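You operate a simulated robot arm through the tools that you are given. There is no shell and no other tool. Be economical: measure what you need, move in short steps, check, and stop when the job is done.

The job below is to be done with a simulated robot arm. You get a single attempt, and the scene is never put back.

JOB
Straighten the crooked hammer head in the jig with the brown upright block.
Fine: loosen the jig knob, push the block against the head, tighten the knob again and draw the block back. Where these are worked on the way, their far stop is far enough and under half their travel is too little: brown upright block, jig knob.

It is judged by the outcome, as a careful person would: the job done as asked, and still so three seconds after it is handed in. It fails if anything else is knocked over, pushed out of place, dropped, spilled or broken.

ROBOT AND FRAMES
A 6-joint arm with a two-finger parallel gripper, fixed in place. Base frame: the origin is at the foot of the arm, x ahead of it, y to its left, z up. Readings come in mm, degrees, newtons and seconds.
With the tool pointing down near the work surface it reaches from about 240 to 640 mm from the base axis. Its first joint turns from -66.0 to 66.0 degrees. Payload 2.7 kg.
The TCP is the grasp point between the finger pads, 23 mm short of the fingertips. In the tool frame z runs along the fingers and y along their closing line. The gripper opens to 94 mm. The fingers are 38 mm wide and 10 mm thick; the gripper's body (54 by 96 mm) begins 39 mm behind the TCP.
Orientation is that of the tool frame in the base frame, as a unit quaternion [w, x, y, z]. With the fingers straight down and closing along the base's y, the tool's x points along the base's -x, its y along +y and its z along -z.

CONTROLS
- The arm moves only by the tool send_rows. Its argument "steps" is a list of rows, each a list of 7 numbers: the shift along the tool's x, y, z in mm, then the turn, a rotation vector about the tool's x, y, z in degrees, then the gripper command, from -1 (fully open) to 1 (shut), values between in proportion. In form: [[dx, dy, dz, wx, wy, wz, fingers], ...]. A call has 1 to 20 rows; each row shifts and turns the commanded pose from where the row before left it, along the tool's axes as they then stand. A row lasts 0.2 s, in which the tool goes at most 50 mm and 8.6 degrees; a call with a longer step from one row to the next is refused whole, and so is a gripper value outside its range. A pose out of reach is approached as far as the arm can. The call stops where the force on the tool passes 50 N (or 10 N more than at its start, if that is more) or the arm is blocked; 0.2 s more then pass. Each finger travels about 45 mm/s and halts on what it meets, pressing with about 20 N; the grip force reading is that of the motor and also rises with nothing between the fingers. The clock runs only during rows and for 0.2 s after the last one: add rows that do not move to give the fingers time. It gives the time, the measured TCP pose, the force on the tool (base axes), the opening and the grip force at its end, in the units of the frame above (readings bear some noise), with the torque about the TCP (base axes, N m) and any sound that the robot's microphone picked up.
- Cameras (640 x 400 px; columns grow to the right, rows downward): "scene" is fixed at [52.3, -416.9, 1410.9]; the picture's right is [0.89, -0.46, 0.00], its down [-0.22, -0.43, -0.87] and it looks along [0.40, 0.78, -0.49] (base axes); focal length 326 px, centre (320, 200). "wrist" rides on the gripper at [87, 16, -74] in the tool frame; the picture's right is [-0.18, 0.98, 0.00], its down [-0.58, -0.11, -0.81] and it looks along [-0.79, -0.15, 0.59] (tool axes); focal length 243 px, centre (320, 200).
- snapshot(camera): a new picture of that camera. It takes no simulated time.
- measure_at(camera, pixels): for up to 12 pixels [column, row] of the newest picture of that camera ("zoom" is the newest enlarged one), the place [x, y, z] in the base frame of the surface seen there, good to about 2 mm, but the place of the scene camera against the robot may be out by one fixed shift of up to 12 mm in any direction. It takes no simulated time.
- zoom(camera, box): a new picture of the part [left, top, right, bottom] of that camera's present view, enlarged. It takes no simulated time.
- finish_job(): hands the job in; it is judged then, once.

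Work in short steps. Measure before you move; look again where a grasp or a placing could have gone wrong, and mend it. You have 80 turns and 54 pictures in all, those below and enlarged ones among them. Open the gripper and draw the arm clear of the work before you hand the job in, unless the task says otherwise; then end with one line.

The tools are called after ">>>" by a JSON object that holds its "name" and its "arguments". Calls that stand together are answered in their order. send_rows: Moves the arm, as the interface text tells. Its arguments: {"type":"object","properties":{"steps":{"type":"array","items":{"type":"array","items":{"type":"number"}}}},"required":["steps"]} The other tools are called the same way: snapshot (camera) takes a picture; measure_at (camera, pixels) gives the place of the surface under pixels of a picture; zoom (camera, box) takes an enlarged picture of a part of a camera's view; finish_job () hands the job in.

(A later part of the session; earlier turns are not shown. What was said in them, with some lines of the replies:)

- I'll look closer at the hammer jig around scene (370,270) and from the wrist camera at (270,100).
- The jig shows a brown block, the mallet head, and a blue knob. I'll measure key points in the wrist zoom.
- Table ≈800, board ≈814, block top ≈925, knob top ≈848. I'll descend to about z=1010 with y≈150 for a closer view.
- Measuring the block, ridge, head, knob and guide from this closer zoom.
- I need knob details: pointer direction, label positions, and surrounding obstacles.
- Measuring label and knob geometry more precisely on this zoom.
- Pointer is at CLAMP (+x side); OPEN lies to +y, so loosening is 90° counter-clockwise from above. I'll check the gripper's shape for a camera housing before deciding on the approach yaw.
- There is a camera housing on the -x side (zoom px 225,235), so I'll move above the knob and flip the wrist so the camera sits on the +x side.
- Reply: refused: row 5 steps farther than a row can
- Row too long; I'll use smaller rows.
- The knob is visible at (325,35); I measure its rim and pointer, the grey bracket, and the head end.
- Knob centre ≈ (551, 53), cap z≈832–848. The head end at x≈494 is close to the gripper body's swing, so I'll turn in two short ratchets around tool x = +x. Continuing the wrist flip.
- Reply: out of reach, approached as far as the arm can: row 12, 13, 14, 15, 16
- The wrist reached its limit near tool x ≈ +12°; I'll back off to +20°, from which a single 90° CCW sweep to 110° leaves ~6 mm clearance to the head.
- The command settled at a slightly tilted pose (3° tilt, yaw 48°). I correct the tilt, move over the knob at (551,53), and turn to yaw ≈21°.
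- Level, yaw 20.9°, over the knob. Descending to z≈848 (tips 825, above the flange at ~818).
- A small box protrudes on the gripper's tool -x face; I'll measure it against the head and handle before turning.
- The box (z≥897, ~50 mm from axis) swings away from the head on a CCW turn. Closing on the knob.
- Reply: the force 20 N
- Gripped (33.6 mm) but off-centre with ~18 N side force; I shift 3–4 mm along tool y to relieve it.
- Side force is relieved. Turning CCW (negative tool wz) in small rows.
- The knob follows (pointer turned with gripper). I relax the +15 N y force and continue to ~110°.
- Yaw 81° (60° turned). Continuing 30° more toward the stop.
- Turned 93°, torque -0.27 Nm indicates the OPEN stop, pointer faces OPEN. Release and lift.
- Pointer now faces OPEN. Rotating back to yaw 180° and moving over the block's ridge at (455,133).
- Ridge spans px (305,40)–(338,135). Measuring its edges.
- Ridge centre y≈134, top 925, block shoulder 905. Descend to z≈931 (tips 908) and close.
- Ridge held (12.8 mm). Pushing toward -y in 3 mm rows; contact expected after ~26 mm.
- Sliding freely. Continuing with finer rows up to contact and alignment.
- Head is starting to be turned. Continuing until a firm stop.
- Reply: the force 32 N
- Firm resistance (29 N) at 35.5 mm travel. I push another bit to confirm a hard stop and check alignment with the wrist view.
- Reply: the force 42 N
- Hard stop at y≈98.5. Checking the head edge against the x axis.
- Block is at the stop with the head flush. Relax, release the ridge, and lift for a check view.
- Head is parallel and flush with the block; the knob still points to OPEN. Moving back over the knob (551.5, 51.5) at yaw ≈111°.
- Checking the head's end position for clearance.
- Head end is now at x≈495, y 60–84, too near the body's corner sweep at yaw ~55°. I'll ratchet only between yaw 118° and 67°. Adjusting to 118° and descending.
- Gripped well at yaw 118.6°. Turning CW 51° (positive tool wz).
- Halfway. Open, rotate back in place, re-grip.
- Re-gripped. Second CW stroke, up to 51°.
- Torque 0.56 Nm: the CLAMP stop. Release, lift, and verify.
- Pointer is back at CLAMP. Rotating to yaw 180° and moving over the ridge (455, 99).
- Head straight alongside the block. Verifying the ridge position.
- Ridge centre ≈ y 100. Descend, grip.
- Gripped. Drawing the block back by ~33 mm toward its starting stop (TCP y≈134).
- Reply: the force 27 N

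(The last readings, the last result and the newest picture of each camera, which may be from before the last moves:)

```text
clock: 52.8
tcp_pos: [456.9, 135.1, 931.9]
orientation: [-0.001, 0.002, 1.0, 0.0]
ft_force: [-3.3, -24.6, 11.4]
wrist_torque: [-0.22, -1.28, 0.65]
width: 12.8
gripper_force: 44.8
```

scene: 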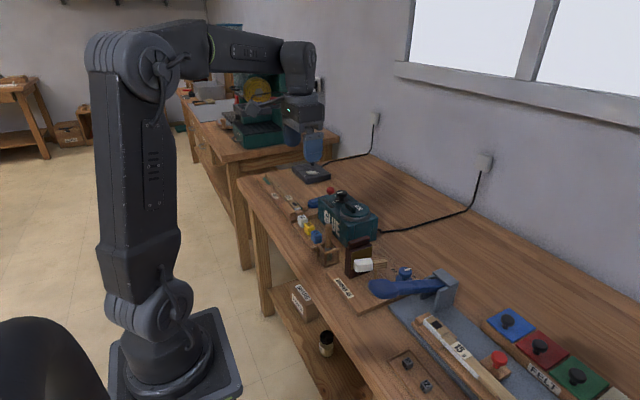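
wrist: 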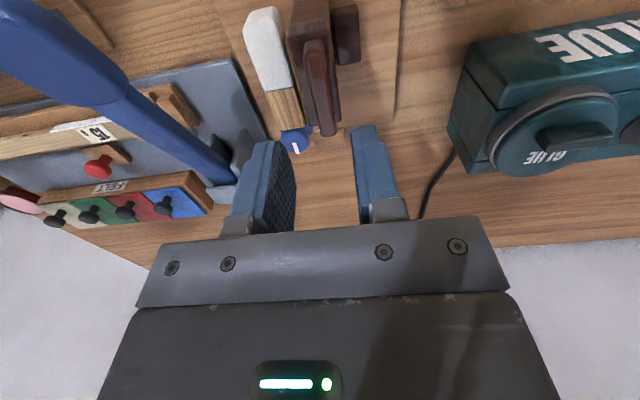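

The block is at its back stop (-25 N, y 135). Relax, release, lift and look.

>>> {"name": "send_rows", "arguments": {"steps": [[0, -1.5, 0, 0, 0, 0, 1], [0, 0, 0, 0, 0, 0, 0.3], [0, 0, 0, 0, 0, 0, 0.3], [0, 0, 0, 0, 0, 0, 0.3], [0, 0, -25, 0, 0, 0, 0.3], [0, 0, -40, 0, 0, 0, 0.3], [20, 0, -40, 0, 0, 0, -0.1], [30, 0, -30, 0, 0, 0, -0.5], [30, 0, 0, 0, 0, 0, -1], [30, 0, 0, 0, 0, 0, -1], [0, 0, 0, 0, 0, 0, -1]]}}

>>> {"name": "zoom", "arguments": {"camera": "wrist", "box": [200, 40, 400, 200]}}

>>> {"name": "zoom", "arguments": {"camera": "scene", "box": [310, 200, 470, 320]}}

```text
clock: 55.2
tcp_pos: [344.6, 135.6, 1068.8]
orientation: [0.0, 0.001, 1.0, 0.0]
ft_force: [0.8, -0.3, 0.5]
wrist_torque: [0.0, 0.0, -0.01]
width: 93.9
gripper_force: 0.0
```

```text
2.50 times, centred on (300, 120) of wrist
```

zoom: 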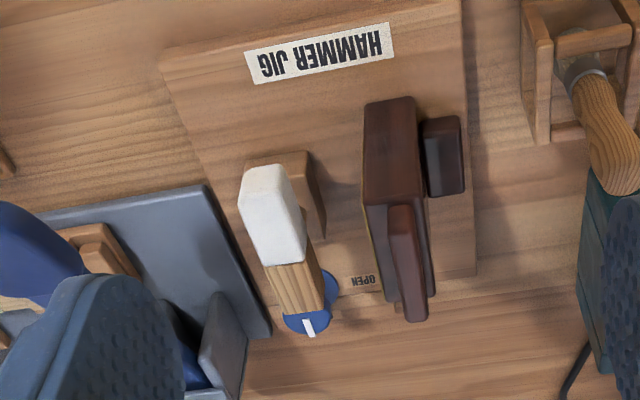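

```text
3.33 times, centred on (390, 260) of scene
```

zoom: 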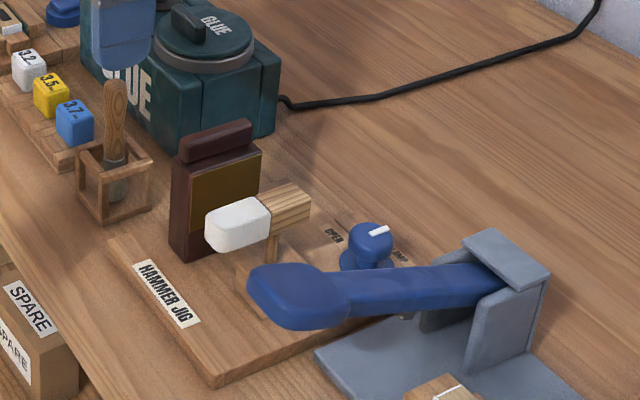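

Everything looks in place; a final angle check on the head edges.

>>> {"name": "measure_at", "arguments": {"camera": "zoom", "pixels": [[225, 213], [240, 210], [255, 208], [275, 204], [290, 200], [300, 196], [245, 200], [290, 190]]}}

>>> {"name": "snapshot", "arguments": {"camera": "wrist"}}

>>> {"name": "measure_at", "arguments": {"camera": "wrist", "pixels": [[298, 110], [301, 114], [316, 118], [320, 124], [321, 140], [329, 162], [300, 120], [318, 150], [309, 145], [326, 158]]}}

```text
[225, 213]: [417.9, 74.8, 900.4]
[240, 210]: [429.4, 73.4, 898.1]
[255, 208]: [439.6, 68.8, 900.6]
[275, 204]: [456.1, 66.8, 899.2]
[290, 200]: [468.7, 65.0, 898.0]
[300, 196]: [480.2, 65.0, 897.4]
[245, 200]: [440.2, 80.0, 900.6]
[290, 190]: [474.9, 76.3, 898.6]
```

```text
21 pictures are left
```

wrist: 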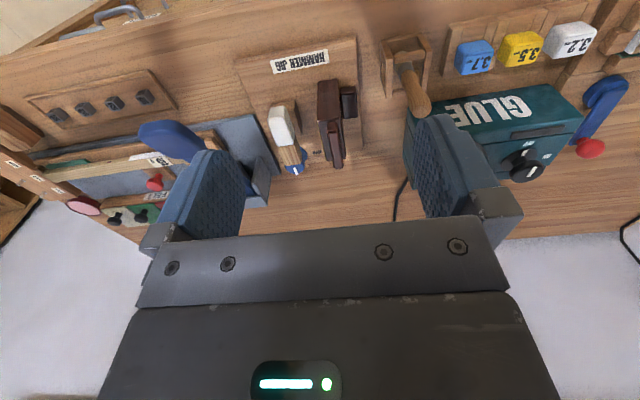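

```text
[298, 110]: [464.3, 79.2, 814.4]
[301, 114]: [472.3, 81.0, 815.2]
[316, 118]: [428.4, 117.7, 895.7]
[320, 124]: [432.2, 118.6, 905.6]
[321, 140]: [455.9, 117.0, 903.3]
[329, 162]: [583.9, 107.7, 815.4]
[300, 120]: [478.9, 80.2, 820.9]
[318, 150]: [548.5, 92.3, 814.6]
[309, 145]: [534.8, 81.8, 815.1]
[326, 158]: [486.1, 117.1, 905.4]
```

I'll zoom tightly on the head to compare its edge directions with the block's.

>>> {"name": "zoom", "arguments": {"camera": "wrist", "box": [260, 70, 360, 180]}}

```text
3.64 times, centred on (310, 125) of wrist
```

zoom: 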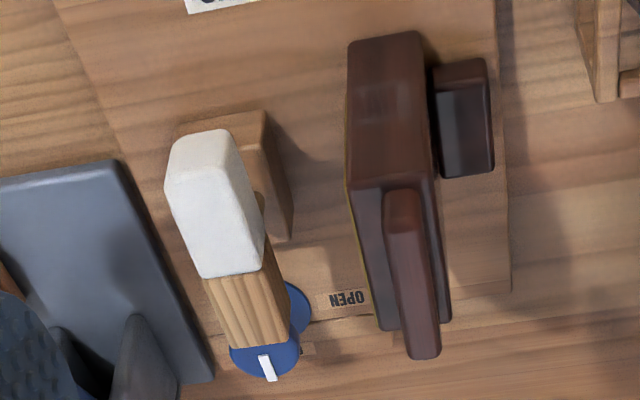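

>>> {"name": "measure_at", "arguments": {"camera": "zoom", "pixels": [[178, 190], [190, 225], [204, 265], [212, 300], [222, 335], [236, 195], [248, 220], [260, 260], [278, 310], [286, 335], [354, 200], [384, 320]]}}

```text
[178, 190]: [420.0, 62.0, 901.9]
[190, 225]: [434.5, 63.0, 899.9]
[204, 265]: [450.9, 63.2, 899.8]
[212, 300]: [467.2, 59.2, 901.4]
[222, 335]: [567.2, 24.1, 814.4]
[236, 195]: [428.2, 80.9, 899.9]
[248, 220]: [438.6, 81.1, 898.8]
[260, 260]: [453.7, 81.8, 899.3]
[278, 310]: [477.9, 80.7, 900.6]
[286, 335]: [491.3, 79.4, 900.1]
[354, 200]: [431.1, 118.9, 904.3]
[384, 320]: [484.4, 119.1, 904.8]
```

Head edge runs y 81→79.5 over 63 mm (≈1°), parallel to the block; the knob is at CLAMP, the block is drawn back, and the arm is clear. Handing in.

>>> {"name": "finish_job", "arguments": {}}

```text
The job is handed in.
```

The hammer head is straight to within about 1° of the block, the jig knob is back at CLAMP, the brown block is drawn back to its start stop, and the arm is clear with nothing else seen to move.
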